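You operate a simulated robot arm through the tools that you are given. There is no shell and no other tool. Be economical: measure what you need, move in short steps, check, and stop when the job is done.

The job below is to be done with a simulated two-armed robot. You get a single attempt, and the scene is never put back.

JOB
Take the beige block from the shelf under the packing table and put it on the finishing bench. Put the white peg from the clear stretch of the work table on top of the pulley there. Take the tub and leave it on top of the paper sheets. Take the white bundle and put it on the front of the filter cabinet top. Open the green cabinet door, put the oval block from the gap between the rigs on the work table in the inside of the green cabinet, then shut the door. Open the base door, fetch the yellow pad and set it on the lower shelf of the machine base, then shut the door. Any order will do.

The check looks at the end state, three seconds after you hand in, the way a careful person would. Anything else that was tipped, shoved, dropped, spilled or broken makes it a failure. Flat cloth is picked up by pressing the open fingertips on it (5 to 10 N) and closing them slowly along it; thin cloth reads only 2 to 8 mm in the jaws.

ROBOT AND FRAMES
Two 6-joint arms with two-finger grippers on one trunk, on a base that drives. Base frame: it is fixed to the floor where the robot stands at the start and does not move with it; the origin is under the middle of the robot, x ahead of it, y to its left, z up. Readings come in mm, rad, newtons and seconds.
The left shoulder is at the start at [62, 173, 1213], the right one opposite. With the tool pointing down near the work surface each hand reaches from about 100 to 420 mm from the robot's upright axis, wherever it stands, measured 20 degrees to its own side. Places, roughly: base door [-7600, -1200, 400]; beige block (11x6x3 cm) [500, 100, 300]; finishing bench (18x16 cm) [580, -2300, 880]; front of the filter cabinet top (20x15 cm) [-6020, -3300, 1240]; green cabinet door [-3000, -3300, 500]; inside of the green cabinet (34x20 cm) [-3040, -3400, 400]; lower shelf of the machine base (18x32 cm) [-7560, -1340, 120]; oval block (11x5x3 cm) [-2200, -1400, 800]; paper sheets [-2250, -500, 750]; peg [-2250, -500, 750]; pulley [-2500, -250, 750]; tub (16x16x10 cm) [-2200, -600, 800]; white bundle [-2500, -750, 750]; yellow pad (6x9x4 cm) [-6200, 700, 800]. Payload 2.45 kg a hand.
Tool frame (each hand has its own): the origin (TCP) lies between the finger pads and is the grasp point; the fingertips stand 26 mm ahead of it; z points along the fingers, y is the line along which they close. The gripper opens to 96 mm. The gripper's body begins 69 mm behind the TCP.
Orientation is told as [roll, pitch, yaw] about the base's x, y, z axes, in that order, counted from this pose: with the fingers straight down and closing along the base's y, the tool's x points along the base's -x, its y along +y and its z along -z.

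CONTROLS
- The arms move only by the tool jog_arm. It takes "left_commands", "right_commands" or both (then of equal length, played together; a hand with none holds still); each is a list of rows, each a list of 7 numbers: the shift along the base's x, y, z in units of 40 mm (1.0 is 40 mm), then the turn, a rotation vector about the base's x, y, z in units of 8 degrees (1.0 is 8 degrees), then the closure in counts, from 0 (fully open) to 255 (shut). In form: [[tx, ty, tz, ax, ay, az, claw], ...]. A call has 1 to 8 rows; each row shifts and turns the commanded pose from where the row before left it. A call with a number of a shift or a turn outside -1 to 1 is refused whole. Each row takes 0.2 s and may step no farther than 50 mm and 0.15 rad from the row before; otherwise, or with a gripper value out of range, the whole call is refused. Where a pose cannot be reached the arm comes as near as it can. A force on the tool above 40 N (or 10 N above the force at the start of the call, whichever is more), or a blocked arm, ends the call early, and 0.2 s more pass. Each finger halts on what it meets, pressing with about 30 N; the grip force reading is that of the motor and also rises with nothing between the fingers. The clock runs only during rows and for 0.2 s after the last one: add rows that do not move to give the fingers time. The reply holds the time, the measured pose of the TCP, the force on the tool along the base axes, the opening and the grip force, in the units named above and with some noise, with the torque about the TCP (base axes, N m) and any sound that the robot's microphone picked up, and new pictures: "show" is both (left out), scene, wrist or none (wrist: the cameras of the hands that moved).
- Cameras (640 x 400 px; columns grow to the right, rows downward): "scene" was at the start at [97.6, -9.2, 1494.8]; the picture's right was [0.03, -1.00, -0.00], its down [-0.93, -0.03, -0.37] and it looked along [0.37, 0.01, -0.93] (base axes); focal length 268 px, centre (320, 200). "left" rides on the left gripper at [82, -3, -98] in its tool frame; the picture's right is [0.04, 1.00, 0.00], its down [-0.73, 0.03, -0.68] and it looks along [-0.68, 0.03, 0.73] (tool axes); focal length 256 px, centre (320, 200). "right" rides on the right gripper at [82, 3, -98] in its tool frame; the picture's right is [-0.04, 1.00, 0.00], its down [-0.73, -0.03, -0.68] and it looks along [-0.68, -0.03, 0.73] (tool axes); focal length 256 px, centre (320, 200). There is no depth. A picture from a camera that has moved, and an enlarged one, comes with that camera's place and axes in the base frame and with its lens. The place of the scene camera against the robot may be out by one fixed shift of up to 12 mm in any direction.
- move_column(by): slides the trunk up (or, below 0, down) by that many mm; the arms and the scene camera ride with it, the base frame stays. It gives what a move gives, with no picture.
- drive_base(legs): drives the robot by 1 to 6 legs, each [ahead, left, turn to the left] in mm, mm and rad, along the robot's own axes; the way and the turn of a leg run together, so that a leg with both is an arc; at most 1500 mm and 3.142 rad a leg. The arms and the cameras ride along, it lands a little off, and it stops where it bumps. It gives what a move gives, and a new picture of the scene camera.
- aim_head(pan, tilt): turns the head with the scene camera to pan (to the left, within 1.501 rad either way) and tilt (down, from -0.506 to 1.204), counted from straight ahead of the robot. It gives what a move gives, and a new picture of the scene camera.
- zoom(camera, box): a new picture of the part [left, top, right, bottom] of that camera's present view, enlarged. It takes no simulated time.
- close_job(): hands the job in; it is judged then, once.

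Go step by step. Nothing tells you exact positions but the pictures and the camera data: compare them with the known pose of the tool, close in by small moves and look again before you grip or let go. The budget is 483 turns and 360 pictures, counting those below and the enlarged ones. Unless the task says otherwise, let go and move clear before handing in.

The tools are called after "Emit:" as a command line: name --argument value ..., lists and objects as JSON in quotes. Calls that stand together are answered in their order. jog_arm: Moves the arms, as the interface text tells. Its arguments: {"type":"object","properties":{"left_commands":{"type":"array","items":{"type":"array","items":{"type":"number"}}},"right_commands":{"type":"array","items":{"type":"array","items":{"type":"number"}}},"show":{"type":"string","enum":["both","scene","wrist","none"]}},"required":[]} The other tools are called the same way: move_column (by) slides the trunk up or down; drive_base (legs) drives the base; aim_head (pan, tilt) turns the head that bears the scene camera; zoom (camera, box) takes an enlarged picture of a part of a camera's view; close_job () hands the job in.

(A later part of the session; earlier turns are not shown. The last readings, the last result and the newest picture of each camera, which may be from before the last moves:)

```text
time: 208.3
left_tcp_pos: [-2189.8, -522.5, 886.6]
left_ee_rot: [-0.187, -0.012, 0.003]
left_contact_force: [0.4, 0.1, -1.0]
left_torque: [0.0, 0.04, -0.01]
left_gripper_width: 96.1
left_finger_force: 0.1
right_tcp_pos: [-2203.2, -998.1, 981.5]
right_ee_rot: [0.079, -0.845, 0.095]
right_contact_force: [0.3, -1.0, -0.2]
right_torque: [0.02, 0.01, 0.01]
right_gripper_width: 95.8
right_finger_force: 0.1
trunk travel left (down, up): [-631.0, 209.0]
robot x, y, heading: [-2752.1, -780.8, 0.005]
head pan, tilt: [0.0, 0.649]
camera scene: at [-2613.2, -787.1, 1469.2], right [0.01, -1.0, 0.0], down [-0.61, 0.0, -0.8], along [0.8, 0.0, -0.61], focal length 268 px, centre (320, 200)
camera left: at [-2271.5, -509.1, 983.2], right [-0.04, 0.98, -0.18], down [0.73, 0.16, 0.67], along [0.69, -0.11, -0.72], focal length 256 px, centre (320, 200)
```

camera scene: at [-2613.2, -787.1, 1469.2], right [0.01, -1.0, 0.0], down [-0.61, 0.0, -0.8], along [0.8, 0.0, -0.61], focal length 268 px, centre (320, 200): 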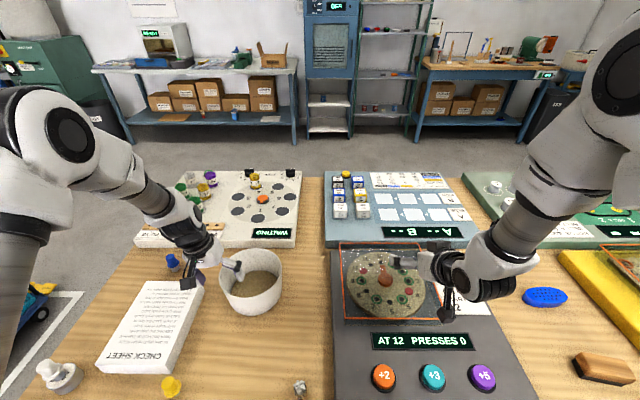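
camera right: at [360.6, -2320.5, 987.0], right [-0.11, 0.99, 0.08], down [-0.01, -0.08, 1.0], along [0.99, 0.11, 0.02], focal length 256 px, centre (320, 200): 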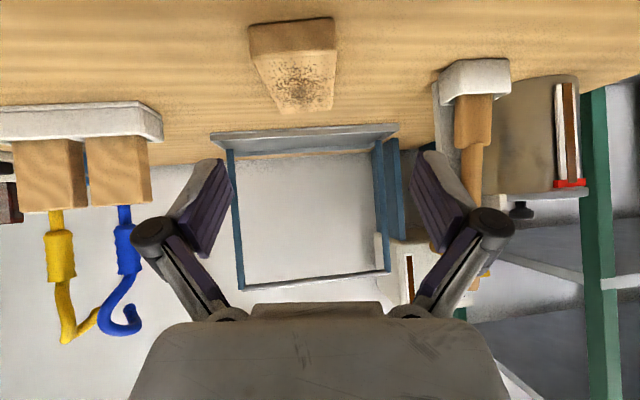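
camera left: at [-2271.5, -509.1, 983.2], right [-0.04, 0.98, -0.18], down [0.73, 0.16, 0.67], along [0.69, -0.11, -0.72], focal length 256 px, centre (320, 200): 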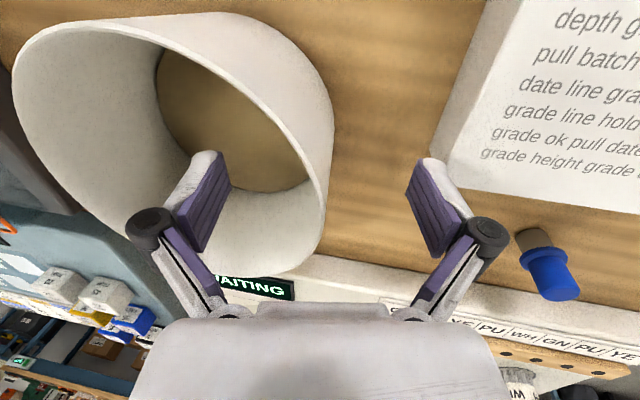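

The rim wall is between the fingers. I'll close.

Emit:
jog_arm --left_commands '[[0, 0, 0, 0, 0, 0, 120], [0, 0, 0, 0, 0, 0, 190], [0, 0, 0, 0, 0, 0, 255], [0, 0, 0, 0, 0, 0, 255], [0, 0, 0, 0, 0, 0, 255]]' --show "wrist"

```text
time: 209.5
left_tcp_pos: [-2189.5, -523.2, 887.5]
left_ee_rot: [-0.185, -0.011, 0.003]
left_contact_force: [-0.3, 0.6, -0.1]
left_torque: [0.15, -0.02, -0.01]
left_gripper_width: 5.7
left_finger_force: 29.8
right_tcp_pos: [-2203.0, -997.6, 981.8]
right_ee_rot: [0.079, -0.847, 0.094]
right_contact_force: [0.0, 0.4, -0.1]
right_torque: [0.01, 0.0, 0.01]
right_gripper_width: 96.1
right_finger_force: 0.1
trunk travel left (down, up): [-631.0, 209.0]
robot x, y, heading: [-2751.8, -779.7, 0.001]
head pan, tilt: [0.0, 0.649]
camera left: at [-2271.7, -509.2, 983.5], right [-0.04, 0.98, -0.18], down [0.73, 0.16, 0.67], along [0.69, -0.11, -0.72], focal length 256 px, centre (320, 200)
```

left: 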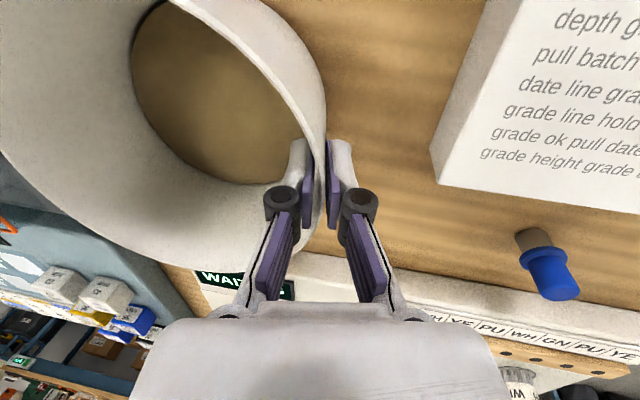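

Emit:
jog_arm --left_commands '[[0, 0, 0.2, 0, 0, 0, 255], [0, 0, 0.3, 0, 0, 0, 255], [0, 0, 0.4, 0, 0, 0, 255], [0, 0, 0.5, 0, 0, 0, 255], [0, 0, 0.5, 0, 0, 0, 255]]' --show "both"

```text
time: 210.7
left_tcp_pos: [-2190.5, -523.6, 963.3]
left_ee_rot: [-0.186, -0.01, 0.003]
left_contact_force: [-0.5, 0.9, -1.8]
left_torque: [0.14, 0.02, -0.01]
left_gripper_width: 5.7
left_finger_force: 30.0
right_tcp_pos: [-2203.7, -998.1, 981.0]
right_ee_rot: [0.078, -0.847, 0.094]
right_contact_force: [-0.1, -0.3, -0.2]
right_torque: [0.0, 0.01, 0.01]
right_gripper_width: 95.9
right_finger_force: 0.0
trunk travel left (down, up): [-631.0, 209.0]
robot x, y, heading: [-2754.4, -785.9, 0.007]
head pan, tilt: [0.0, 0.649]
camera scene: at [-2614.3, -787.4, 1469.2], right [0.01, -1.0, 0.0], down [-0.6, 0.0, -0.8], along [0.8, 0.0, -0.6], focal length 268 px, centre (320, 200)
camera left: at [-2273.2, -509.0, 1059.0], right [-0.04, 0.98, -0.18], down [0.73, 0.16, 0.67], along [0.69, -0.11, -0.72], focal length 256 px, centre (320, 200)
```

scene: 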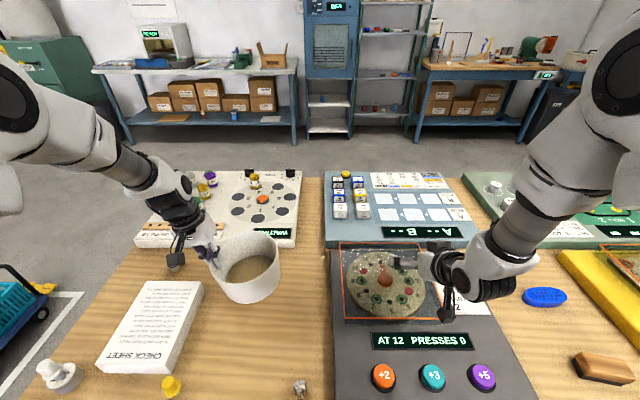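
left: 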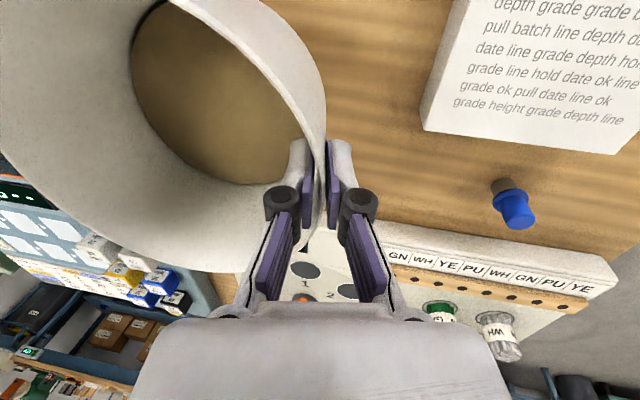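

The tub is lifted level. I'll carry it over the paper stack, whose centre is ≈(-2250,-378).

Emit:
drive_base --legs '[[-50, 224, 0]]'

Emit:
zoom --camera "left" --box '[0, 0, 640, 400]'

```text
time: 212.4
left_tcp_pos: [-2244.2, -293.3, 962.4]
left_ee_rot: [-0.183, -0.01, 0.007]
left_contact_force: [-0.1, -0.4, -2.3]
left_torque: [0.12, 0.04, -0.01]
left_gripper_width: 5.7
left_finger_force: 29.9
right_tcp_pos: [-2255.6, -768.6, 981.9]
right_ee_rot: [0.078, -0.846, 0.097]
right_contact_force: [-0.2, 0.0, -0.1]
right_torque: [0.02, 0.01, 0.0]
right_gripper_width: 95.8
right_finger_force: 0.0
trunk travel left (down, up): [-631.0, 209.0]
robot x, y, heading: [-2805.3, -554.5, 0.013]
head pan, tilt: [0.0, 0.649]
camera scene: at [-2665.8, -558.8, 1469.2], right [0.01, -1.0, 0.0], down [-0.6, -0.01, -0.8], along [0.8, 0.01, -0.6], focal length 268 px, centre (320, 200)
```

scene: 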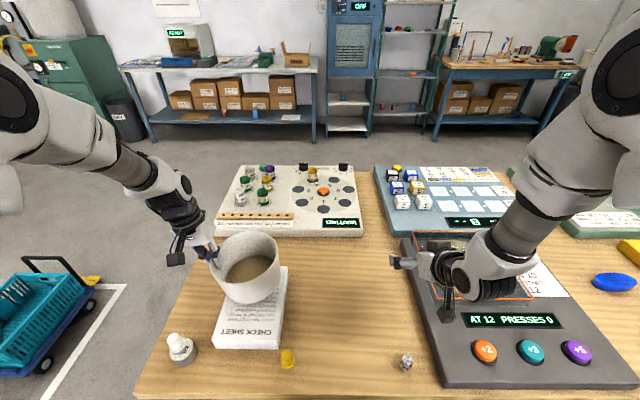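

```text
1.00 times, centred on (320, 200) of left (not enlarged: the box is as wide or as high as the picture)
camera zoom: at [-2325.9, -279.1, 1058.6], right [-0.05, 0.98, -0.18], down [0.73, 0.16, 0.67], along [0.69, -0.1, -0.72], focal length 256 px, centre (320, 200)
```

zoom: 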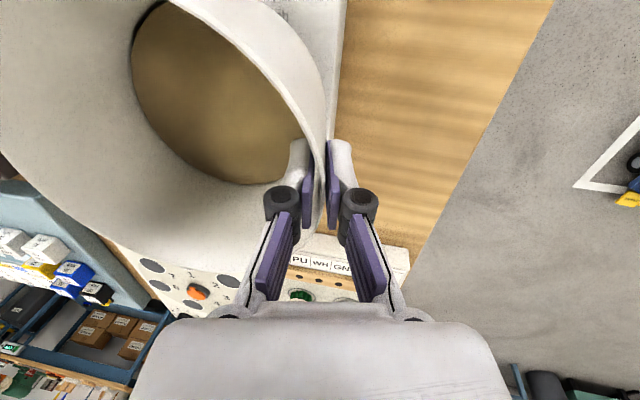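

Emit:
jog_arm --left_commands '[[-0.15, -0.15, 0, 0, 0, 0, 255], [0, 0, -0.5, 0, 0, 0, 255], [0, 0, -0.4, 0, 0, 0, 255], [0, 0, -0.15, 0, 0, 0, 255]]' --show "scene"

Emit:
zoom --camera "scene" --box '[140, 200, 340, 380]'

```text
time: 213.4
left_tcp_pos: [-2250.3, -300.0, 922.8]
left_ee_rot: [-0.185, -0.016, 0.009]
left_contact_force: [1.9, -1.1, 31.3]
left_torque: [-0.44, 0.02, -0.1]
left_gripper_width: 6.3
left_finger_force: 30.0
right_tcp_pos: [-2257.8, -770.3, 982.9]
right_ee_rot: [0.08, -0.85, 0.096]
right_contact_force: [1.1, -0.3, -0.4]
right_torque: [-0.01, 0.02, -0.05]
right_gripper_width: 95.8
right_finger_force: 0.0
trunk travel left (down, up): [-631.0, 209.0]
robot x, y, heading: [-2805.3, -551.0, 0.008]
head pan, tilt: [0.0, 0.649]
camera scene: at [-2668.9, -561.1, 1470.0], right [0.01, -1.0, 0.0], down [-0.6, 0.0, -0.8], along [0.8, 0.01, -0.6], focal length 268 px, centre (320, 200)
```

scene: 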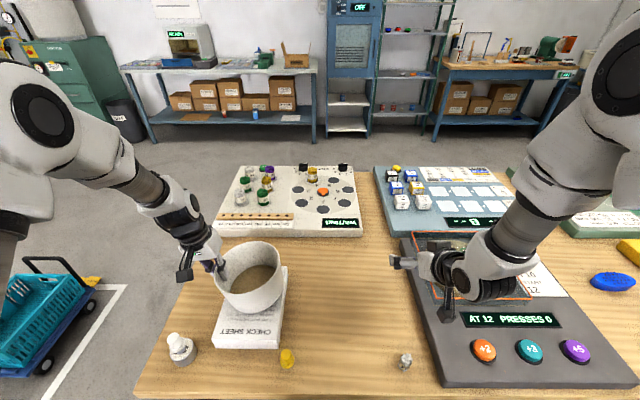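

```text
2.22 times, centred on (240, 290) of scene
camera zoom: at [-2668.9, -561.1, 1470.0], right [0.01, -1.0, 0.0], down [-0.6, 0.0, -0.8], along [0.8, 0.01, -0.6], focal length 595 px, centre (498, 0)
```

zoom: 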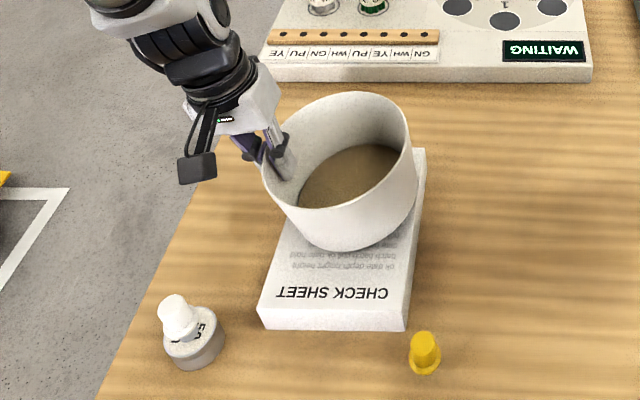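

Emit:
jog_arm --left_commands '[[0, 0, 0.08, 0, 0, 0, 255], [0, 0, 0, 0, 0, 0, 230], [0, 0, 0, 0, 0, 0, 215], [0, 0, 0, 0, 0, 0, 190], [0, 0, 0, 0, 0, 0, 130], [0, 0, 0, 0, 0, 0, 80], [0, 0, 0, 0, 0, 0, 80]]' --show "wrist"

```text
time: 215.0
left_tcp_pos: [-2249.9, -298.5, 923.4]
left_ee_rot: [-0.185, -0.01, 0.006]
left_contact_force: [-0.2, 1.1, -0.5]
left_torque: [-0.02, 0.0, -0.01]
left_gripper_width: 66.2
left_finger_force: 0.0
right_tcp_pos: [-2254.7, -768.2, 980.7]
right_ee_rot: [0.08, -0.847, 0.098]
right_contact_force: [0.1, -0.6, -0.2]
right_torque: [-0.02, -0.05, 0.0]
right_gripper_width: 96.2
right_finger_force: 0.1
trunk travel left (down, up): [-631.0, 209.0]
robot x, y, heading: [-2808.3, -553.3, 0.011]
head pan, tilt: [0.0, 0.649]
camera left: at [-2331.7, -285.0, 1019.8], right [-0.05, 0.98, -0.18], down [0.73, 0.16, 0.67], along [0.69, -0.1, -0.72], focal length 256 px, centre (320, 200)
```

left: 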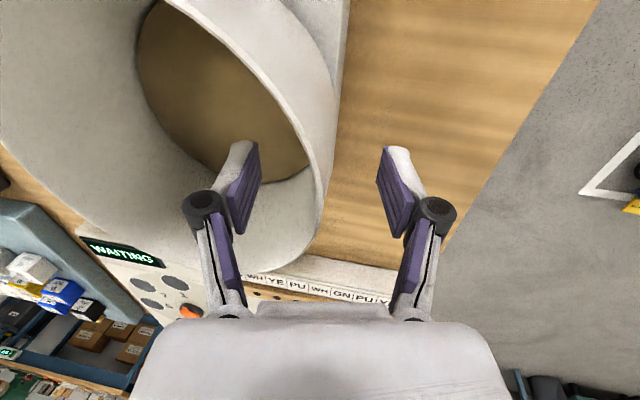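

The tub is free. I'll raise the hand straight up and check the tub on the paper.

Emit:
jog_arm --left_commands '[[0, 0, 0.8, 0, 0, 0, 80], [0, 0, 0.8, 0, 0, 0, 80], [-0.5, 0, 0.5, 0.65, 0, 0, 80], [-0.8, 0, 0, 0.6, 0, 0, 0], [-0.8, 0, 0, 0, 0, 0, 0], [-0.8, 0, 0, 0, 0, 0, 0]]' --show "scene"

Emit:
zoom --camera "scene" --box '[120, 210, 440, 400]'

```text
time: 216.4
left_tcp_pos: [-2368.0, -299.2, 1008.6]
left_ee_rot: [-0.008, -0.013, 0.004]
left_contact_force: [-0.2, 0.1, 0.0]
left_torque: [-0.01, -0.04, -0.01]
left_gripper_width: 95.9
left_finger_force: 0.1
right_tcp_pos: [-2255.7, -769.5, 982.0]
right_ee_rot: [0.078, -0.846, 0.097]
right_contact_force: [-0.4, -0.1, 0.5]
right_torque: [0.0, -0.02, 0.01]
right_gripper_width: 95.7
right_finger_force: 0.0
trunk travel left (down, up): [-631.0, 209.0]
robot x, y, heading: [-2804.8, -553.1, 0.008]
head pan, tilt: [0.0, 0.649]
camera scene: at [-2667.9, -559.1, 1469.4], right [0.01, -1.0, 0.0], down [-0.6, -0.01, -0.8], along [0.8, 0.01, -0.6], focal length 268 px, centre (320, 200)
```

scene: 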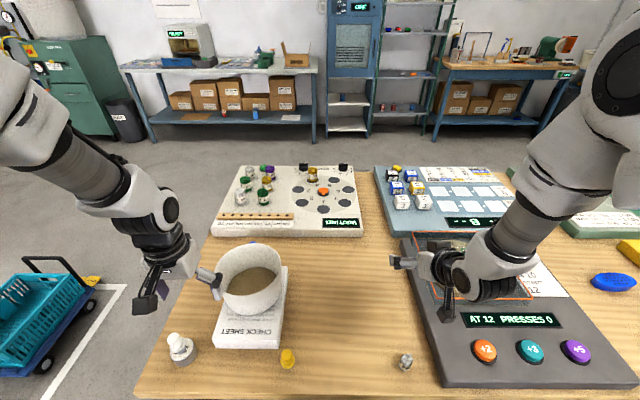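

```text
2.00 times, centred on (280, 305) of scene
camera zoom: at [-2667.9, -559.1, 1469.4], right [0.01, -1.0, 0.0], down [-0.6, -0.01, -0.8], along [0.8, 0.01, -0.6], focal length 536 px, centre (400, -10)
```

zoom: 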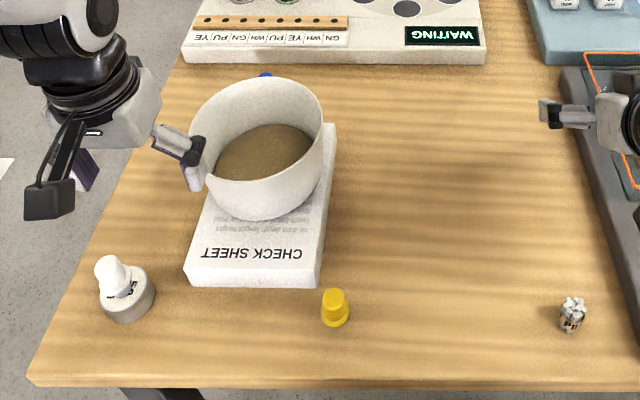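

The tub sits on the paper. Next I'll pick the PBT bundle with the left hand.

Emit:
drive_base --legs '[[0, -449, -0.01]]'

Emit:
jog_arm --left_commands '[[-0.5, 0, -0.7, 0, 0, 0, 0], [0, 0, -0.7, 0, 0, 0, 0], [0, 0, -0.6, 0, 0, 0, 0]]' --show "wrist"

```text
time: 219.1
left_tcp_pos: [-2361.0, -751.0, 1008.3]
left_ee_rot: [-0.012, -0.012, -0.003]
left_contact_force: [-0.8, -0.9, -0.3]
left_torque: [0.01, 0.0, -0.01]
left_gripper_width: 96.1
left_finger_force: 0.0
right_tcp_pos: [-2254.2, -1222.0, 982.7]
right_ee_rot: [0.077, -0.846, 0.09]
right_contact_force: [0.5, 0.4, 0.1]
right_torque: [0.03, 0.01, 0.01]
right_gripper_width: 96.0
right_finger_force: 0.1
trunk travel left (down, up): [-631.0, 209.0]
robot x, y, heading: [-2803.9, -1005.0, 0.005]
head pan, tilt: [0.0, 0.649]
camera scene: at [-2663.9, -1007.6, 1469.2], right [0.0, -1.0, 0.0], down [-0.6, 0.0, -0.8], along [0.8, 0.0, -0.6], focal length 268 px, centre (320, 200)
```

scene: 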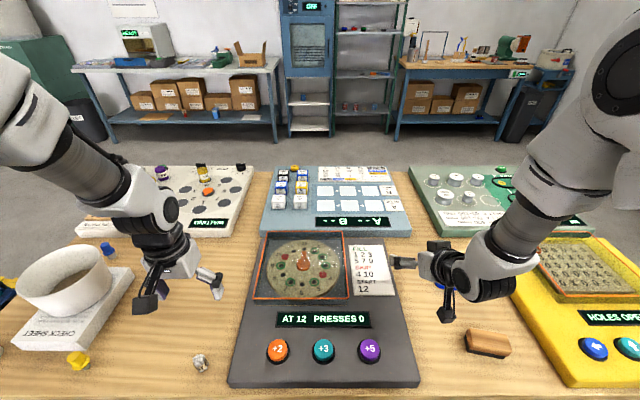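

```text
time: 219.9
left_tcp_pos: [-2380.4, -750.6, 927.8]
left_ee_rot: [-0.012, -0.011, -0.003]
left_contact_force: [0.2, 0.1, 0.2]
left_torque: [-0.01, -0.01, -0.02]
left_gripper_width: 95.9
left_finger_force: 0.0
right_tcp_pos: [-2254.0, -1222.0, 981.5]
right_ee_rot: [0.077, -0.845, 0.091]
right_contact_force: [0.1, 0.5, 0.6]
right_torque: [0.0, -0.01, 0.0]
right_gripper_width: 95.9
right_finger_force: 0.1
trunk travel left (down, up): [-631.0, 209.0]
robot x, y, heading: [-2802.8, -1002.0, 0.001]
head pan, tilt: [0.0, 0.649]
camera left: at [-2463.3, -752.8, 1025.2], right [-0.04, 1.0, -0.01], down [0.73, 0.03, 0.69], along [0.69, 0.02, -0.73], focal length 256 px, centre (320, 200)
```

left: 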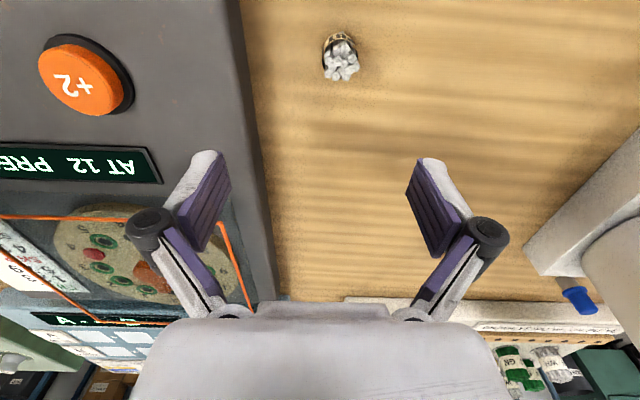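

Emit:
jog_arm --left_commands '[[-0.8, 0.3, 0, 0, 0, 0, 95], [0, 0, -0.8, 0, 0, 0, 95], [0, 0, -0.8, 0, 0, 0, 95]]' --show "wrist"

```text
time: 220.7
left_tcp_pos: [-2414.3, -737.9, 874.2]
left_ee_rot: [-0.007, -0.011, -0.001]
left_contact_force: [0.1, -0.1, 0.0]
left_torque: [0.0, 0.0, -0.01]
left_gripper_width: 60.3
left_finger_force: 0.1
left hand out of reach, approached as far as the arm can: row 3
right_tcp_pos: [-2254.7, -1222.4, 980.5]
right_ee_rot: [0.079, -0.846, 0.091]
right_contact_force: [0.8, 0.0, -0.7]
right_torque: [-0.03, 0.03, -0.04]
right_gripper_width: 95.9
right_finger_force: 0.1
trunk travel left (down, up): [-631.0, 209.0]
robot x, y, heading: [-2802.3, -998.8, -0.001]
head pan, tilt: [0.0, 0.649]
camera left: at [-2495.2, -740.9, 972.3], right [-0.04, 1.0, -0.01], down [0.73, 0.03, 0.69], along [0.69, 0.02, -0.73], focal length 256 px, centre (320, 200)
```

left: 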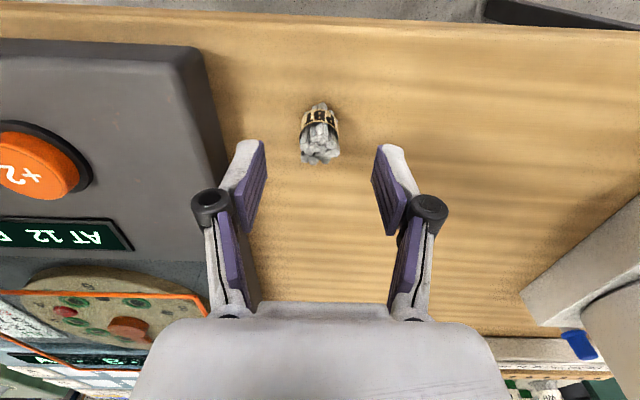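

Emit:
move_column --by -43

Emit:
jog_arm --left_commands '[[0, 0, 0, 0, 0, 0, 160], [0, 0, 0, 0, 0, 0, 255], [0, 0, 0, 0, 0, 0, 255], [0, 0, 0, 0, 0, 0, 255]]' --show "wrist"

```text
time: 221.6
left_tcp_pos: [-2412.8, -737.3, 831.4]
left_ee_rot: [-0.007, -0.01, -0.004]
left_contact_force: [0.4, 0.3, 0.3]
left_torque: [0.03, 0.0, -0.01]
left_gripper_width: 60.0
left_finger_force: 0.1
right_tcp_pos: [-2255.5, -1221.8, 939.0]
right_ee_rot: [0.078, -0.846, 0.088]
right_contact_force: [-0.4, -0.4, 0.2]
right_torque: [0.0, 0.02, 0.03]
right_gripper_width: 95.9
right_finger_force: 0.0
trunk travel left (down, up): [-588.0, 252.0]
robot x, y, heading: [-2803.6, -1001.4, -0.0]
head pan, tilt: [0.0, 0.649]
```

```text
time: 222.6
left_tcp_pos: [-2414.3, -736.5, 831.0]
left_ee_rot: [-0.006, -0.01, -0.003]
left_contact_force: [-0.2, -0.4, 0.1]
left_torque: [-0.05, -0.02, 0.0]
left_gripper_width: 22.3
left_finger_force: 30.1
right_tcp_pos: [-2254.4, -1221.5, 939.6]
right_ee_rot: [0.078, -0.845, 0.088]
right_contact_force: [-0.7, -0.3, -0.2]
right_torque: [0.03, 0.0, 0.0]
right_gripper_width: 96.1
right_finger_force: 0.1
trunk travel left (down, up): [-588.0, 252.0]
robot x, y, heading: [-2798.9, -997.3, 0.001]
head pan, tilt: [0.0, 0.649]
camera left: at [-2495.3, -740.7, 929.4], right [-0.04, 1.0, -0.01], down [0.73, 0.03, 0.69], along [0.69, 0.02, -0.73], focal length 256 px, centre (320, 200)
```

left: 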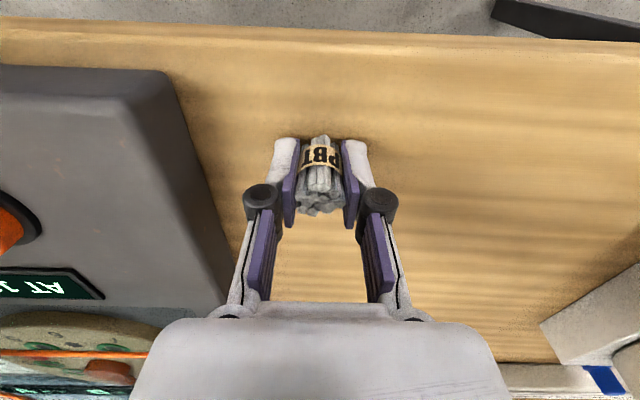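

The bundle is gripped. I'll lift it and rotate the right tool back to vertical.

Emit:
jog_arm --left_commands '[[0, 0, 0.6, 0, 0, 0, 255], [0, 0, 0.6, 0, 0, 0, 255], [0, 0, 0.6, 0, 0, 0, 255], [0, 0, 0.6, 0, 0, 0, 255], [0, 0, 0.6, 0, 0, 0, 255], [0, 0, 0, 0, 0, 0, 255], [0, 0, 0, 0, 0, 0, 255]]' --right_commands '[[-0.3, 0, 0.2, 0, 1, 0, 0], [-0.3, 0, 0.2, 0, 1, 0, 0], [-0.3, 0, 0.2, 0, 1, 0, 0], [-0.3, 0, 0.2, 0, 1, 0, 0], [-0.3, 0, 0.2, 0, 1, 0, 0], [-0.3, 0, 0, 0, 1, 0, 0], [0, 0, 0, 0, 0, -0.6, 0]]' --show "scene"

```text
time: 224.2
left_tcp_pos: [-2412.4, -735.6, 943.4]
left_ee_rot: [-0.008, -0.012, -0.003]
left_contact_force: [-0.2, -0.1, 0.0]
left_torque: [0.01, -0.03, -0.02]
left_gripper_width: 22.2
left_finger_force: 30.0
left hand out of reach, approached as far as the arm can: row 1
right_tcp_pos: [-2306.3, -1206.7, 970.1]
right_ee_rot: [0.196, -0.216, -0.023]
right_contact_force: [0.0, 0.1, -0.1]
right_torque: [-0.04, 0.02, -0.01]
right_gripper_width: 96.1
right_finger_force: 0.0
right hand out of reach, approached as far as the arm can: row 3, 4, 5
trunk travel left (down, up): [-588.0, 252.0]
robot x, y, heading: [-2804.3, -1000.8, -0.002]
head pan, tilt: [0.0, 0.649]
camera scene: at [-2664.5, -1007.2, 1426.3], right [0.0, -1.0, 0.0], down [-0.6, 0.0, -0.8], along [0.8, 0.0, -0.6], focal length 268 px, centre (320, 200)
```

scene: 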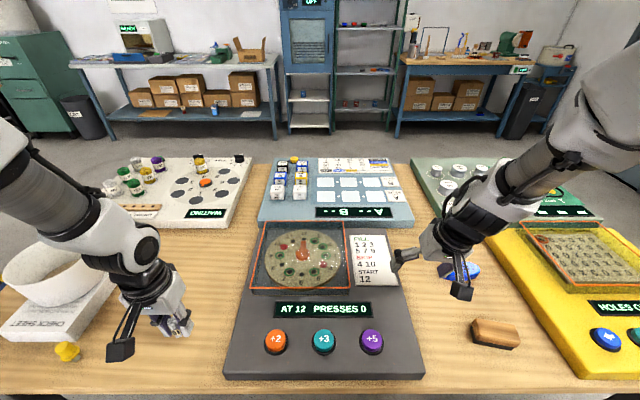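

Emit:
move_column --by 100

Emit:
jog_arm --right_commands '[[0, -0.2, -0.7, -0.6, 0.6, 0, 0], [0, -0.2, -0.7, -0.6, 0.6, 0, 0], [0, -0.2, -0.7, -0.2, 0.4, 0, 0], [0, 0, 0, 0, 0, 0, 0]]' --show "none"

```text
time: 225.5
left_tcp_pos: [-2411.6, -736.1, 1042.5]
left_ee_rot: [-0.007, -0.01, -0.004]
left_contact_force: [0.3, 0.0, 0.5]
left_torque: [0.02, -0.01, 0.02]
left_gripper_width: 22.1
left_finger_force: 29.7
right_tcp_pos: [-2306.4, -1207.1, 1068.0]
right_ee_rot: [0.196, -0.216, -0.025]
right_contact_force: [0.3, -0.1, 0.6]
right_torque: [0.0, 0.0, 0.0]
right_gripper_width: 96.1
right_finger_force: 0.0
trunk travel left (down, up): [-688.0, 152.0]
robot x, y, heading: [-2805.9, -999.4, -0.005]
head pan, tilt: [0.0, 0.649]
```

```text
time: 226.5
left_tcp_pos: [-2411.0, -736.2, 1043.1]
left_ee_rot: [-0.006, -0.013, -0.004]
left_contact_force: [-0.3, 0.5, 0.0]
left_torque: [0.0, 0.0, -0.01]
left_gripper_width: 22.4
left_finger_force: 30.0
right_tcp_pos: [-2312.3, -1209.8, 981.8]
right_ee_rot: [0.001, 0.004, -0.001]
right_contact_force: [-0.3, -0.3, 0.4]
right_torque: [-0.01, -0.01, -0.01]
right_gripper_width: 96.0
right_finger_force: 0.0
right hand out of reach, approached as far as the arm can: row 2, 3
trunk travel left (down, up): [-688.0, 152.0]
robot x, y, heading: [-2804.3, -1002.7, -0.002]
head pan, tilt: [0.0, 0.649]
```

The right tool is vertical. Now I'll yaw it +90° and slide right so it stands over the oval.

Emit:
jog_arm --right_commands '[[0, 0, 0, 0, 0, 1, 0], [0, 0, 0, 0, 0, 1, 0], [0, 0, 0, 0, 0, 1, 0], [0, 0, 0, 0, 0, 1, 0], [0, 0, 0, 0, 0, 1, 0], [0, 0, 0, 0, 0, 1, 0], [0, 0, 0, 0, 0, 1, 0], [0, 0, 0, 0, 0, 1, 0]]' --show "none"

Emit:
jog_arm --right_commands '[[0, 0, 0, 0, 0, 1, 0], [0, 0, 0, 0, 0, 1, 0], [0, 0, 0, 0, 0, 1, 0], [0, 0, 0, 0, 0, 0.25, 0]]' --show "none"

Emit:
drive_base --legs '[[45, -182, 0]]'

Emit:
zoom --camera "right" --box '[0, 0, 640, 400]'

```text
time: 228.3
left_tcp_pos: [-2411.8, -735.6, 1041.9]
left_ee_rot: [-0.008, -0.012, -0.003]
left_contact_force: [-0.3, 0.2, 0.2]
left_torque: [0.03, -0.02, 0.0]
left_gripper_width: 22.1
left_finger_force: 30.1
right_tcp_pos: [-2313.8, -1208.3, 982.0]
right_ee_rot: [-0.002, 0.006, 1.12]
right_contact_force: [0.5, 0.0, -0.3]
right_torque: [0.02, 0.02, -0.01]
right_gripper_width: 96.0
right_finger_force: 0.1
trunk travel left (down, up): [-688.0, 152.0]
robot x, y, heading: [-2805.3, -999.1, 0.002]
head pan, tilt: [0.0, 0.649]
```

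```text
time: 229.3
left_tcp_pos: [-2412.4, -735.4, 1042.3]
left_ee_rot: [-0.008, -0.011, -0.003]
left_contact_force: [-0.3, -0.1, 0.3]
left_torque: [-0.02, 0.03, -0.02]
left_gripper_width: 22.4
left_finger_force: 29.6
right_tcp_pos: [-2312.8, -1208.0, 982.2]
right_ee_rot: [-0.001, 0.005, 1.572]
right_contact_force: [-0.4, 0.4, 0.2]
right_torque: [0.01, 0.02, 0.03]
right_gripper_width: 95.9
right_finger_force: 0.1
trunk travel left (down, up): [-688.0, 152.0]
robot x, y, heading: [-2807.2, -1002.7, 0.001]
head pan, tilt: [0.0, 0.649]
```

```text
time: 230.9
left_tcp_pos: [-2367.7, -915.5, 1043.5]
left_ee_rot: [-0.007, -0.014, -0.004]
left_contact_force: [-0.6, 0.5, 0.1]
left_torque: [0.0, 0.03, -0.05]
left_gripper_width: 22.1
left_finger_force: 30.2
right_tcp_pos: [-2269.8, -1387.9, 981.9]
right_ee_rot: [-0.002, 0.006, 1.569]
right_contact_force: [-1.4, 0.4, 0.3]
right_torque: [0.0, -0.01, 0.02]
right_gripper_width: 96.3
right_finger_force: 0.2
trunk travel left (down, up): [-688.0, 152.0]
robot x, y, heading: [-2757.3, -1179.1, 0.004]
head pan, tilt: [0.0, 0.649]
camera scene: at [-2619.5, -1186.8, 1526.3], right [0.0, -1.0, 0.0], down [-0.6, 0.0, -0.8], along [0.8, 0.0, -0.6], focal length 268 px, centre (320, 200)
```

scene: 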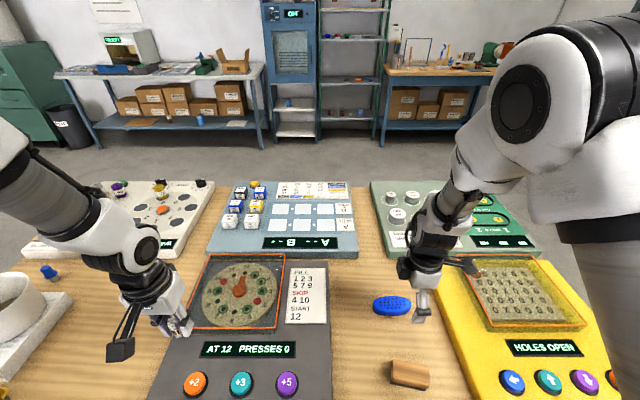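

```text
1.00 times, centred on (320, 200) of right (not enlarged: the box is as wide or as high as the picture)
camera zoom: at [-2273.2, -1467.6, 1081.2], right [-1.0, 0.04, 0.0], down [0.03, 0.74, 0.67], along [0.03, 0.67, -0.74], focal length 256 px, centre (320, 200)
```

zoom: 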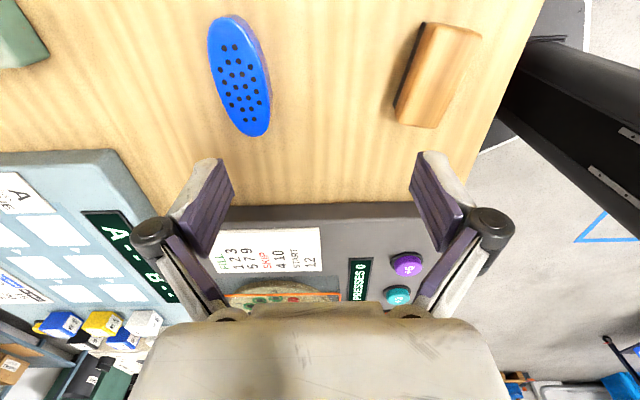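

The oval is at about (-2194,-1396). I'll move the right hand above it and descend partway.

Emit:
jog_arm --right_commands '[[0.95, -0.1, 0, 0, 0, 0.5, 0], [0.95, -0.1, 0, 0, 0, 0, 0], [0, 0, -0.9, 0, 0, 0, 0], [0, 0, -0.9, 0, 0, 0, 0], [0, 0, -0.8, 0, 0, 0, 0]]' --show "wrist"

```text
time: 232.1
left_tcp_pos: [-2366.5, -916.6, 1043.0]
left_ee_rot: [-0.006, -0.012, -0.003]
left_contact_force: [0.1, 0.5, 0.2]
left_torque: [-0.02, 0.06, -0.01]
left_gripper_width: 22.0
left_finger_force: 30.5
right_tcp_pos: [-2215.5, -1360.4, 870.8]
right_ee_rot: [-0.003, 0.002, 1.641]
right_contact_force: [-0.2, 0.7, 1.1]
right_torque: [-0.01, 0.04, -0.02]
right_gripper_width: 95.8
right_finger_force: 0.1
right hand out of reach, approached as far as the arm can: row 1, 2
trunk travel left (down, up): [-688.0, 152.0]
robot x, y, heading: [-2756.9, -1184.7, -0.004]
head pan, tilt: [0.0, 0.649]
camera right: at [-2212.9, -1440.5, 970.1], right [-1.0, -0.03, 0.0], down [-0.02, 0.73, 0.68], along [-0.02, 0.68, -0.73], focal length 256 px, centre (320, 200)
```

right: 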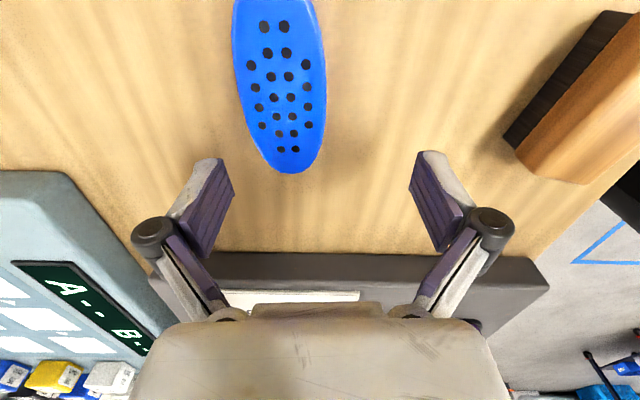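

Emit:
jog_arm --right_commands '[[0.3, -0.5, 0, 0, 0, 0, 0], [0.25, -0.45, 0, 0, 0, 0, 0]]' --show "wrist"

```text
time: 232.7
left_tcp_pos: [-2367.9, -916.8, 1042.1]
left_ee_rot: [-0.007, -0.01, -0.005]
left_contact_force: [-0.4, -1.1, 0.2]
left_torque: [0.01, -0.05, 0.0]
left_gripper_width: 21.7
left_finger_force: 29.6
right_tcp_pos: [-2218.6, -1364.3, 872.5]
right_ee_rot: [-0.005, -0.001, 1.639]
right_contact_force: [0.6, 0.2, -0.3]
right_torque: [-0.04, -0.01, 0.02]
right_gripper_width: 95.8
right_finger_force: 0.0
right hand out of reach, approached as far as the arm can: row 1, 2
trunk travel left (down, up): [-688.0, 152.0]
robot x, y, heading: [-2758.1, -1179.9, -0.0]
head pan, tilt: [0.0, 0.649]
camera right: at [-2216.1, -1445.7, 971.2], right [-1.0, -0.03, -0.01], down [-0.02, 0.73, 0.68], along [-0.02, 0.68, -0.73], focal length 256 px, centre (320, 200)
```

right: 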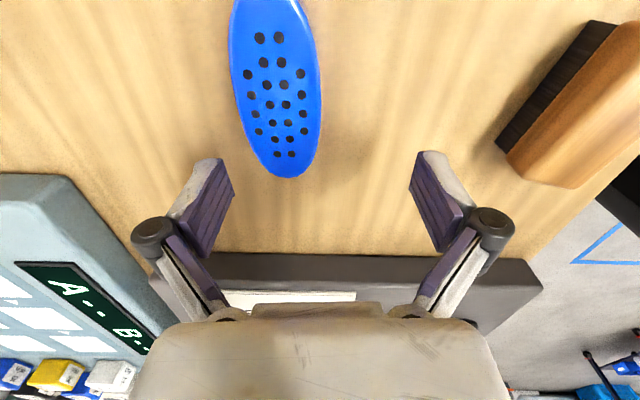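

Emit:
drive_base --legs '[[45, -30, 0]]'

Emit:
zoom --camera "right" --box '[0, 0, 640, 400]'

```text
time: 233.6
left_tcp_pos: [-2327.0, -944.4, 1041.8]
left_ee_rot: [-0.009, -0.013, -0.004]
left_contact_force: [-0.4, -0.1, -0.6]
left_torque: [0.02, -0.02, 0.0]
left_gripper_width: 22.0
left_finger_force: 29.7
right_tcp_pos: [-2175.8, -1392.3, 874.5]
right_ee_rot: [-0.008, 0.001, 1.641]
right_contact_force: [0.3, 0.5, -0.6]
right_torque: [-0.01, 0.01, -0.02]
right_gripper_width: 96.2
right_finger_force: 0.1
trunk travel left (down, up): [-688.0, 152.0]
robot x, y, heading: [-2716.2, -1213.9, 0.001]
head pan, tilt: [0.0, 0.649]
camera scene: at [-2578.6, -1215.8, 1526.6], right [0.0, -1.0, 0.0], down [-0.6, 0.0, -0.8], along [0.8, 0.0, -0.6], focal length 268 px, centre (320, 200)
```

scene: 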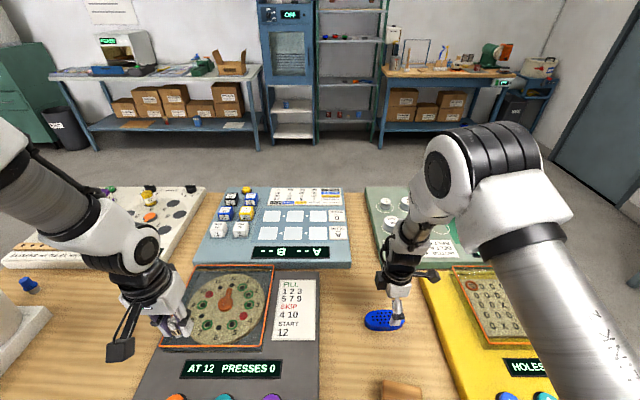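

```text
1.00 times, centred on (320, 200) of right (not enlarged: the box is as wide or as high as the picture)
camera zoom: at [-2174.4, -1473.6, 973.2], right [-1.0, -0.03, -0.01], down [-0.03, 0.73, 0.68], along [-0.01, 0.68, -0.73], focal length 256 px, centre (320, 200)
```

zoom: 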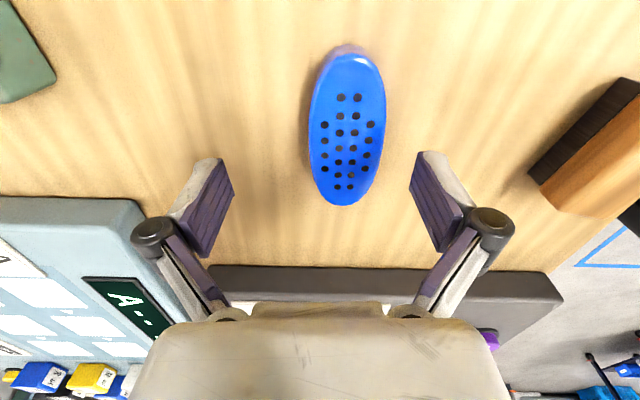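

Emit:
jog_arm --right_commands '[[-0.43, -0.18, 0, 0, 0, 0, 0], [0, 0, -0.6, 0, 0, 0, 0], [0, 0, -0.5, 0, 0, 0, 0]]' --show "wrist"

```text
time: 234.4
left_tcp_pos: [-2323.5, -946.2, 1041.8]
left_ee_rot: [-0.006, -0.008, -0.003]
left_contact_force: [0.6, -0.2, 0.0]
left_torque: [0.05, 0.0, 0.01]
left_gripper_width: 22.2
left_finger_force: 29.6
right_tcp_pos: [-2188.5, -1401.3, 827.6]
right_ee_rot: [-0.004, -0.003, 1.64]
right_contact_force: [0.7, -0.4, 0.0]
right_torque: [0.0, 0.01, -0.01]
right_gripper_width: 95.8
right_finger_force: 0.0
trunk travel left (down, up): [-688.0, 152.0]
robot x, y, heading: [-2718.9, -1208.6, -0.001]
head pan, tilt: [0.0, 0.649]
camera right: at [-2187.1, -1482.2, 926.6], right [-1.0, -0.03, 0.0], down [-0.02, 0.73, 0.68], along [-0.02, 0.68, -0.73], focal length 256 px, centre (320, 200)
```

right: 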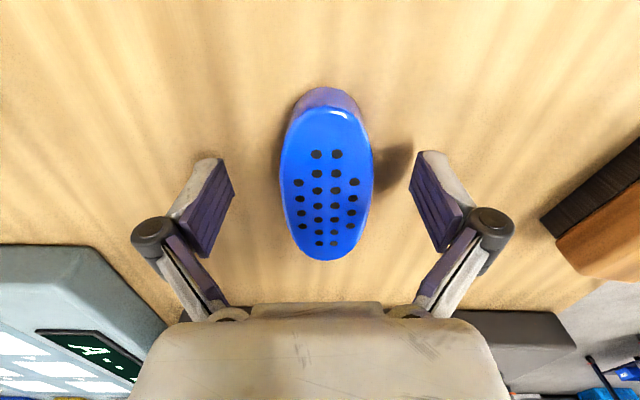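

Emit:
jog_arm --right_commands '[[0, 0, -0.04, 0, 0, 0, 60], [0, 0, 0, 0, 0, 0, 140], [0, 0, 0, 0, 0, 0, 255], [0, 0, 0, 0, 0, 0, 255], [0, 0, 0, 0, 0, 0, 255]]' --show "none"

Emit:
jog_arm --right_commands '[[0, 0, 0.4, 0, 0, 0, 255], [0, 0, 0.8, 0, 0, 0, 255], [0, 0, 0.8, 0, 0, 0, 255], [0, 0, 0.8, 0, 0, 0, 255]]' --show "wrist"

```text
time: 235.6
left_tcp_pos: [-2324.1, -945.8, 1043.0]
left_ee_rot: [-0.007, -0.011, -0.005]
left_contact_force: [-0.2, -0.5, 1.1]
left_torque: [-0.01, 0.0, 0.01]
left_gripper_width: 22.1
left_finger_force: 29.8
right_tcp_pos: [-2190.5, -1400.6, 827.7]
right_ee_rot: [-0.005, -0.002, 1.642]
right_contact_force: [0.5, -0.1, 4.0]
right_torque: [0.05, 0.02, -0.03]
right_gripper_width: 48.7
right_finger_force: 29.9
trunk travel left (down, up): [-688.0, 152.0]
robot x, y, heading: [-2714.3, -1211.9, -0.002]
head pan, tilt: [0.0, 0.649]
```

```text
time: 236.6
left_tcp_pos: [-2325.8, -945.4, 1042.6]
left_ee_rot: [-0.007, -0.012, -0.003]
left_contact_force: [-0.2, -0.7, 0.2]
left_torque: [0.0, -0.02, 0.01]
left_gripper_width: 22.1
left_finger_force: 30.7
right_tcp_pos: [-2191.9, -1399.6, 942.5]
right_ee_rot: [-0.005, 0.0, 1.641]
right_contact_force: [0.3, 0.2, -0.4]
right_torque: [-0.02, 0.0, 0.03]
right_gripper_width: 48.5
right_finger_force: 30.1
trunk travel left (down, up): [-688.0, 152.0]
robot x, y, heading: [-2711.4, -1212.4, -0.005]
head pan, tilt: [0.0, 0.649]
camera right: at [-2190.6, -1480.5, 1040.5], right [-1.0, -0.03, -0.01], down [-0.03, 0.73, 0.68], along [-0.02, 0.68, -0.73], focal length 256 px, centre (320, 200)
```

right: 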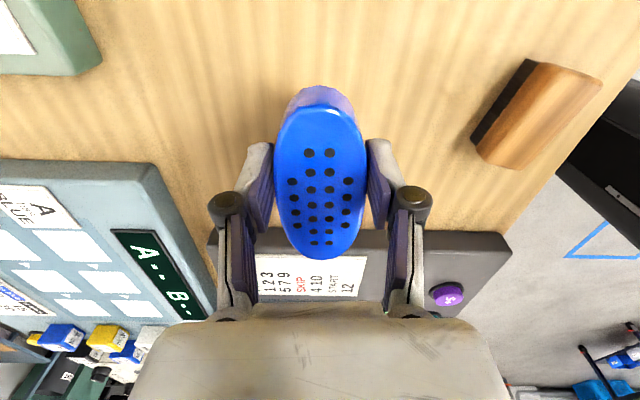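

Both objects are held. I'll retract the right hand, back away from the table and head for the filter cabinet.

Emit:
jog_arm --right_commands '[[-0.8, 0, 0.2, 0, 0, 0, 255], [-0.8, 0, 0.2, 0, 0, 0, 255]]' --left_commands '[[0, 0, 0, 0, 0, 0, 255], [0, 0, 0, 0, 0, 0, 255]]' --show "none"

Emit:
drive_base --legs '[[-650, 0, 0], [0, 0, -2.2]]'

Emit:
aim_head --pan -0.1 --tilt 0.3

```text
time: 237.2
left_tcp_pos: [-2325.5, -944.6, 1043.2]
left_ee_rot: [-0.008, -0.013, -0.003]
left_contact_force: [0.0, 0.7, 0.2]
left_torque: [0.01, -0.01, -0.01]
left_gripper_width: 22.1
left_finger_force: 29.9
right_tcp_pos: [-2256.6, -1401.3, 956.8]
right_ee_rot: [-0.006, 0.0, 1.64]
right_contact_force: [-0.3, 0.7, -0.6]
right_torque: [0.0, -0.02, 0.03]
right_gripper_width: 48.6
right_finger_force: 29.8
trunk travel left (down, up): [-688.0, 152.0]
robot x, y, heading: [-2717.6, -1211.0, 0.002]
head pan, tilt: [0.0, 0.649]
```

```text
time: 246.1
left_tcp_pos: [-3397.6, -1680.5, 1043.4]
left_ee_rot: [-0.006, -0.01, -2.235]
left_contact_force: [-0.3, 0.1, -0.5]
left_torque: [-0.02, -0.03, 0.01]
left_gripper_width: 22.2
left_finger_force: 30.8
right_tcp_pos: [-3799.5, -1457.7, 957.2]
right_ee_rot: [-0.005, -0.003, -0.59]
right_contact_force: [0.2, 0.3, -0.2]
right_torque: [0.04, 0.02, 0.02]
right_gripper_width: 48.7
right_finger_force: 30.6
trunk travel left (down, up): [-688.0, 152.0]
robot x, y, heading: [-3365.1, -1208.8, -2.231]
head pan, tilt: [0.0, 0.649]
camera scene: at [-3449.5, -1325.6, 1526.2], right [-0.79, 0.61, 0.0], down [0.37, 0.48, -0.8], along [-0.49, -0.63, -0.6], focal length 268 px, centre (320, 200)
```

scene: 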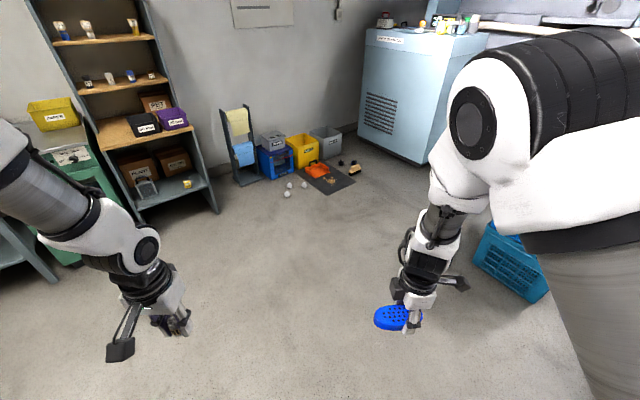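

```text
time: 246.9
left_tcp_pos: [-3398.2, -1680.9, 1041.2]
left_ee_rot: [-0.007, -0.009, -2.235]
left_contact_force: [0.0, -0.4, -0.4]
left_torque: [0.03, 0.02, 0.05]
left_gripper_width: 21.9
left_finger_force: 30.1
right_tcp_pos: [-3801.3, -1456.9, 957.1]
right_ee_rot: [-0.003, -0.003, -0.589]
right_contact_force: [0.2, 0.5, -0.4]
right_torque: [0.04, 0.02, -0.02]
right_gripper_width: 48.9
right_finger_force: 30.3
trunk travel left (down, up): [-688.0, 152.0]
robot x, y, heading: [-3367.2, -1210.8, -2.228]
head pan, tilt: [-0.099, 0.3]
camera scene: at [-3460.6, -1324.7, 1557.9], right [-0.73, 0.69, 0.0], down [0.2, 0.22, -0.95], along [-0.66, -0.69, -0.3], focal length 268 px, centre (320, 200)
```

scene: 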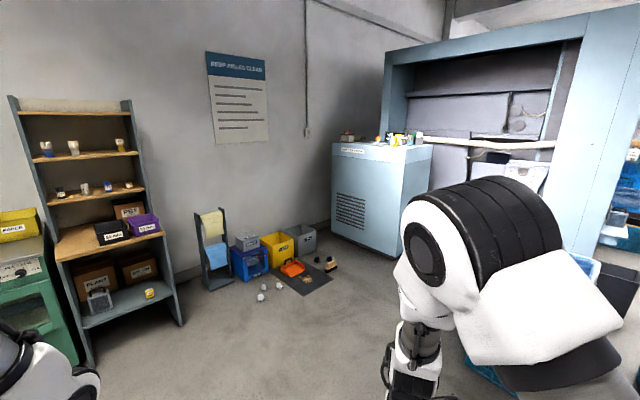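

Emit:
zoom --camera "scene" --box '[310, 110, 470, 270]'

```text
2.50 times, centred on (390, 190) of scene
camera zoom: at [-3460.6, -1324.7, 1557.9], right [-0.73, 0.69, 0.0], down [0.2, 0.22, -0.95], along [-0.66, -0.69, -0.3], focal length 670 px, centre (145, 225)
```

zoom: 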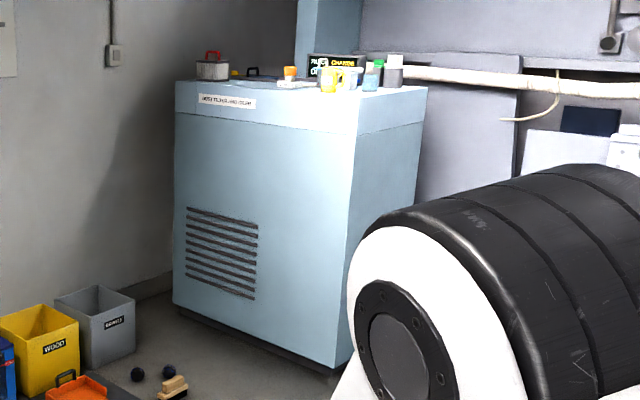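

The filter cabinet's front face is around x≈-6000, with clutter on the floor near (-5350,-3160). I'll drive to a vantage point and look closer.

Emit:
drive_base --legs '[[900, -272, 0], [900, -272, 0], [0, 0, -0.55]]'

Emit:
aim_head --pan 0.2 --tilt 0.4

```text
time: 257.9
left_tcp_pos: [-5199.8, -2645.1, 1041.9]
left_ee_rot: [-0.007, -0.011, -2.826]
left_contact_force: [-0.3, 0.2, 0.1]
left_torque: [0.02, 0.02, -0.03]
left_gripper_width: 21.9
left_finger_force: 30.1
right_tcp_pos: [-5409.4, -2234.0, 956.0]
right_ee_rot: [-0.005, -0.001, -1.182]
right_contact_force: [-0.3, 0.1, -0.4]
right_torque: [0.02, 0.0, -0.04]
right_gripper_width: 48.6
right_finger_force: 29.9
trunk travel left (down, up): [-688.0, 152.0]
robot x, y, heading: [-4910.8, -2267.5, -2.822]
head pan, tilt: [-0.099, 0.3]
camera scene: at [-5048.9, -2313.6, 1558.0], right [-0.22, 0.98, 0.0], down [0.29, 0.06, -0.96], along [-0.93, -0.21, -0.3], focal length 268 px, centre (320, 200)
```

scene: 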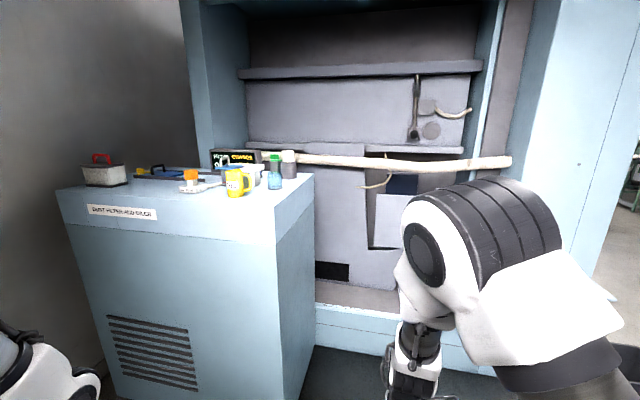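

```text
time: 258.7
left_tcp_pos: [-5198.5, -2644.6, 1042.8]
left_ee_rot: [-0.006, -0.01, -2.827]
left_contact_force: [-0.6, 0.2, 0.3]
left_torque: [0.01, 0.0, -0.02]
left_gripper_width: 21.9
left_finger_force: 30.3
right_tcp_pos: [-5410.5, -2233.8, 956.8]
right_ee_rot: [-0.005, -0.002, -1.182]
right_contact_force: [0.2, -0.3, -0.6]
right_torque: [0.02, 0.0, 0.02]
right_gripper_width: 48.5
right_finger_force: 29.9
trunk travel left (down, up): [-688.0, 152.0]
robot x, y, heading: [-4912.1, -2271.5, -2.823]
head pan, tilt: [0.201, 0.4]
camera scene: at [-5038.5, -2338.8, 1548.7], right [-0.5, 0.87, 0.0], down [0.34, 0.19, -0.92], along [-0.8, -0.46, -0.39], focal length 268 px, centre (320, 200)
```

scene: 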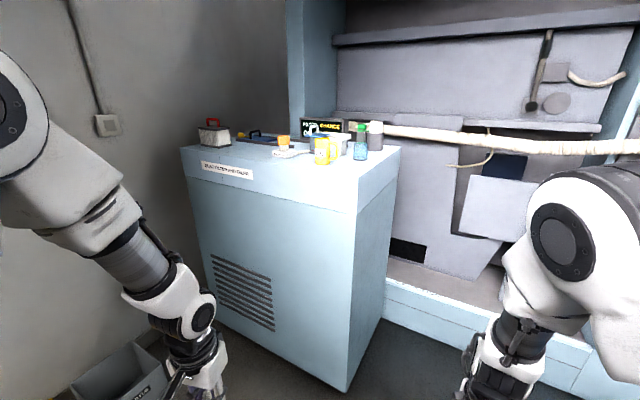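

Emit:
zoom --camera "scene" --box '[170, 100, 410, 220]'

```text
2.67 times, centred on (290, 160) of scene
camera zoom: at [-5038.5, -2338.8, 1548.7], right [-0.5, 0.87, 0.0], down [0.34, 0.19, -0.92], along [-0.8, -0.46, -0.39], focal length 714 px, centre (400, 307)
```

zoom: 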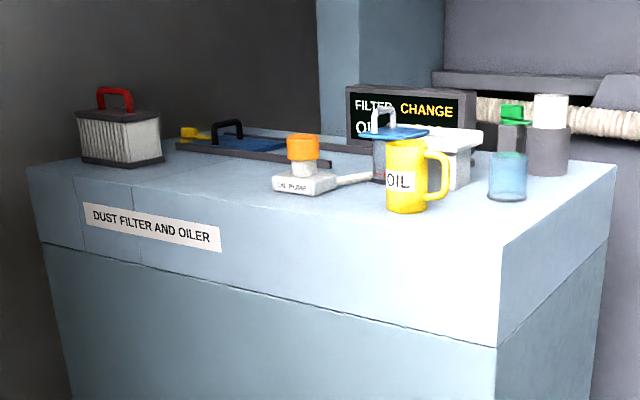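

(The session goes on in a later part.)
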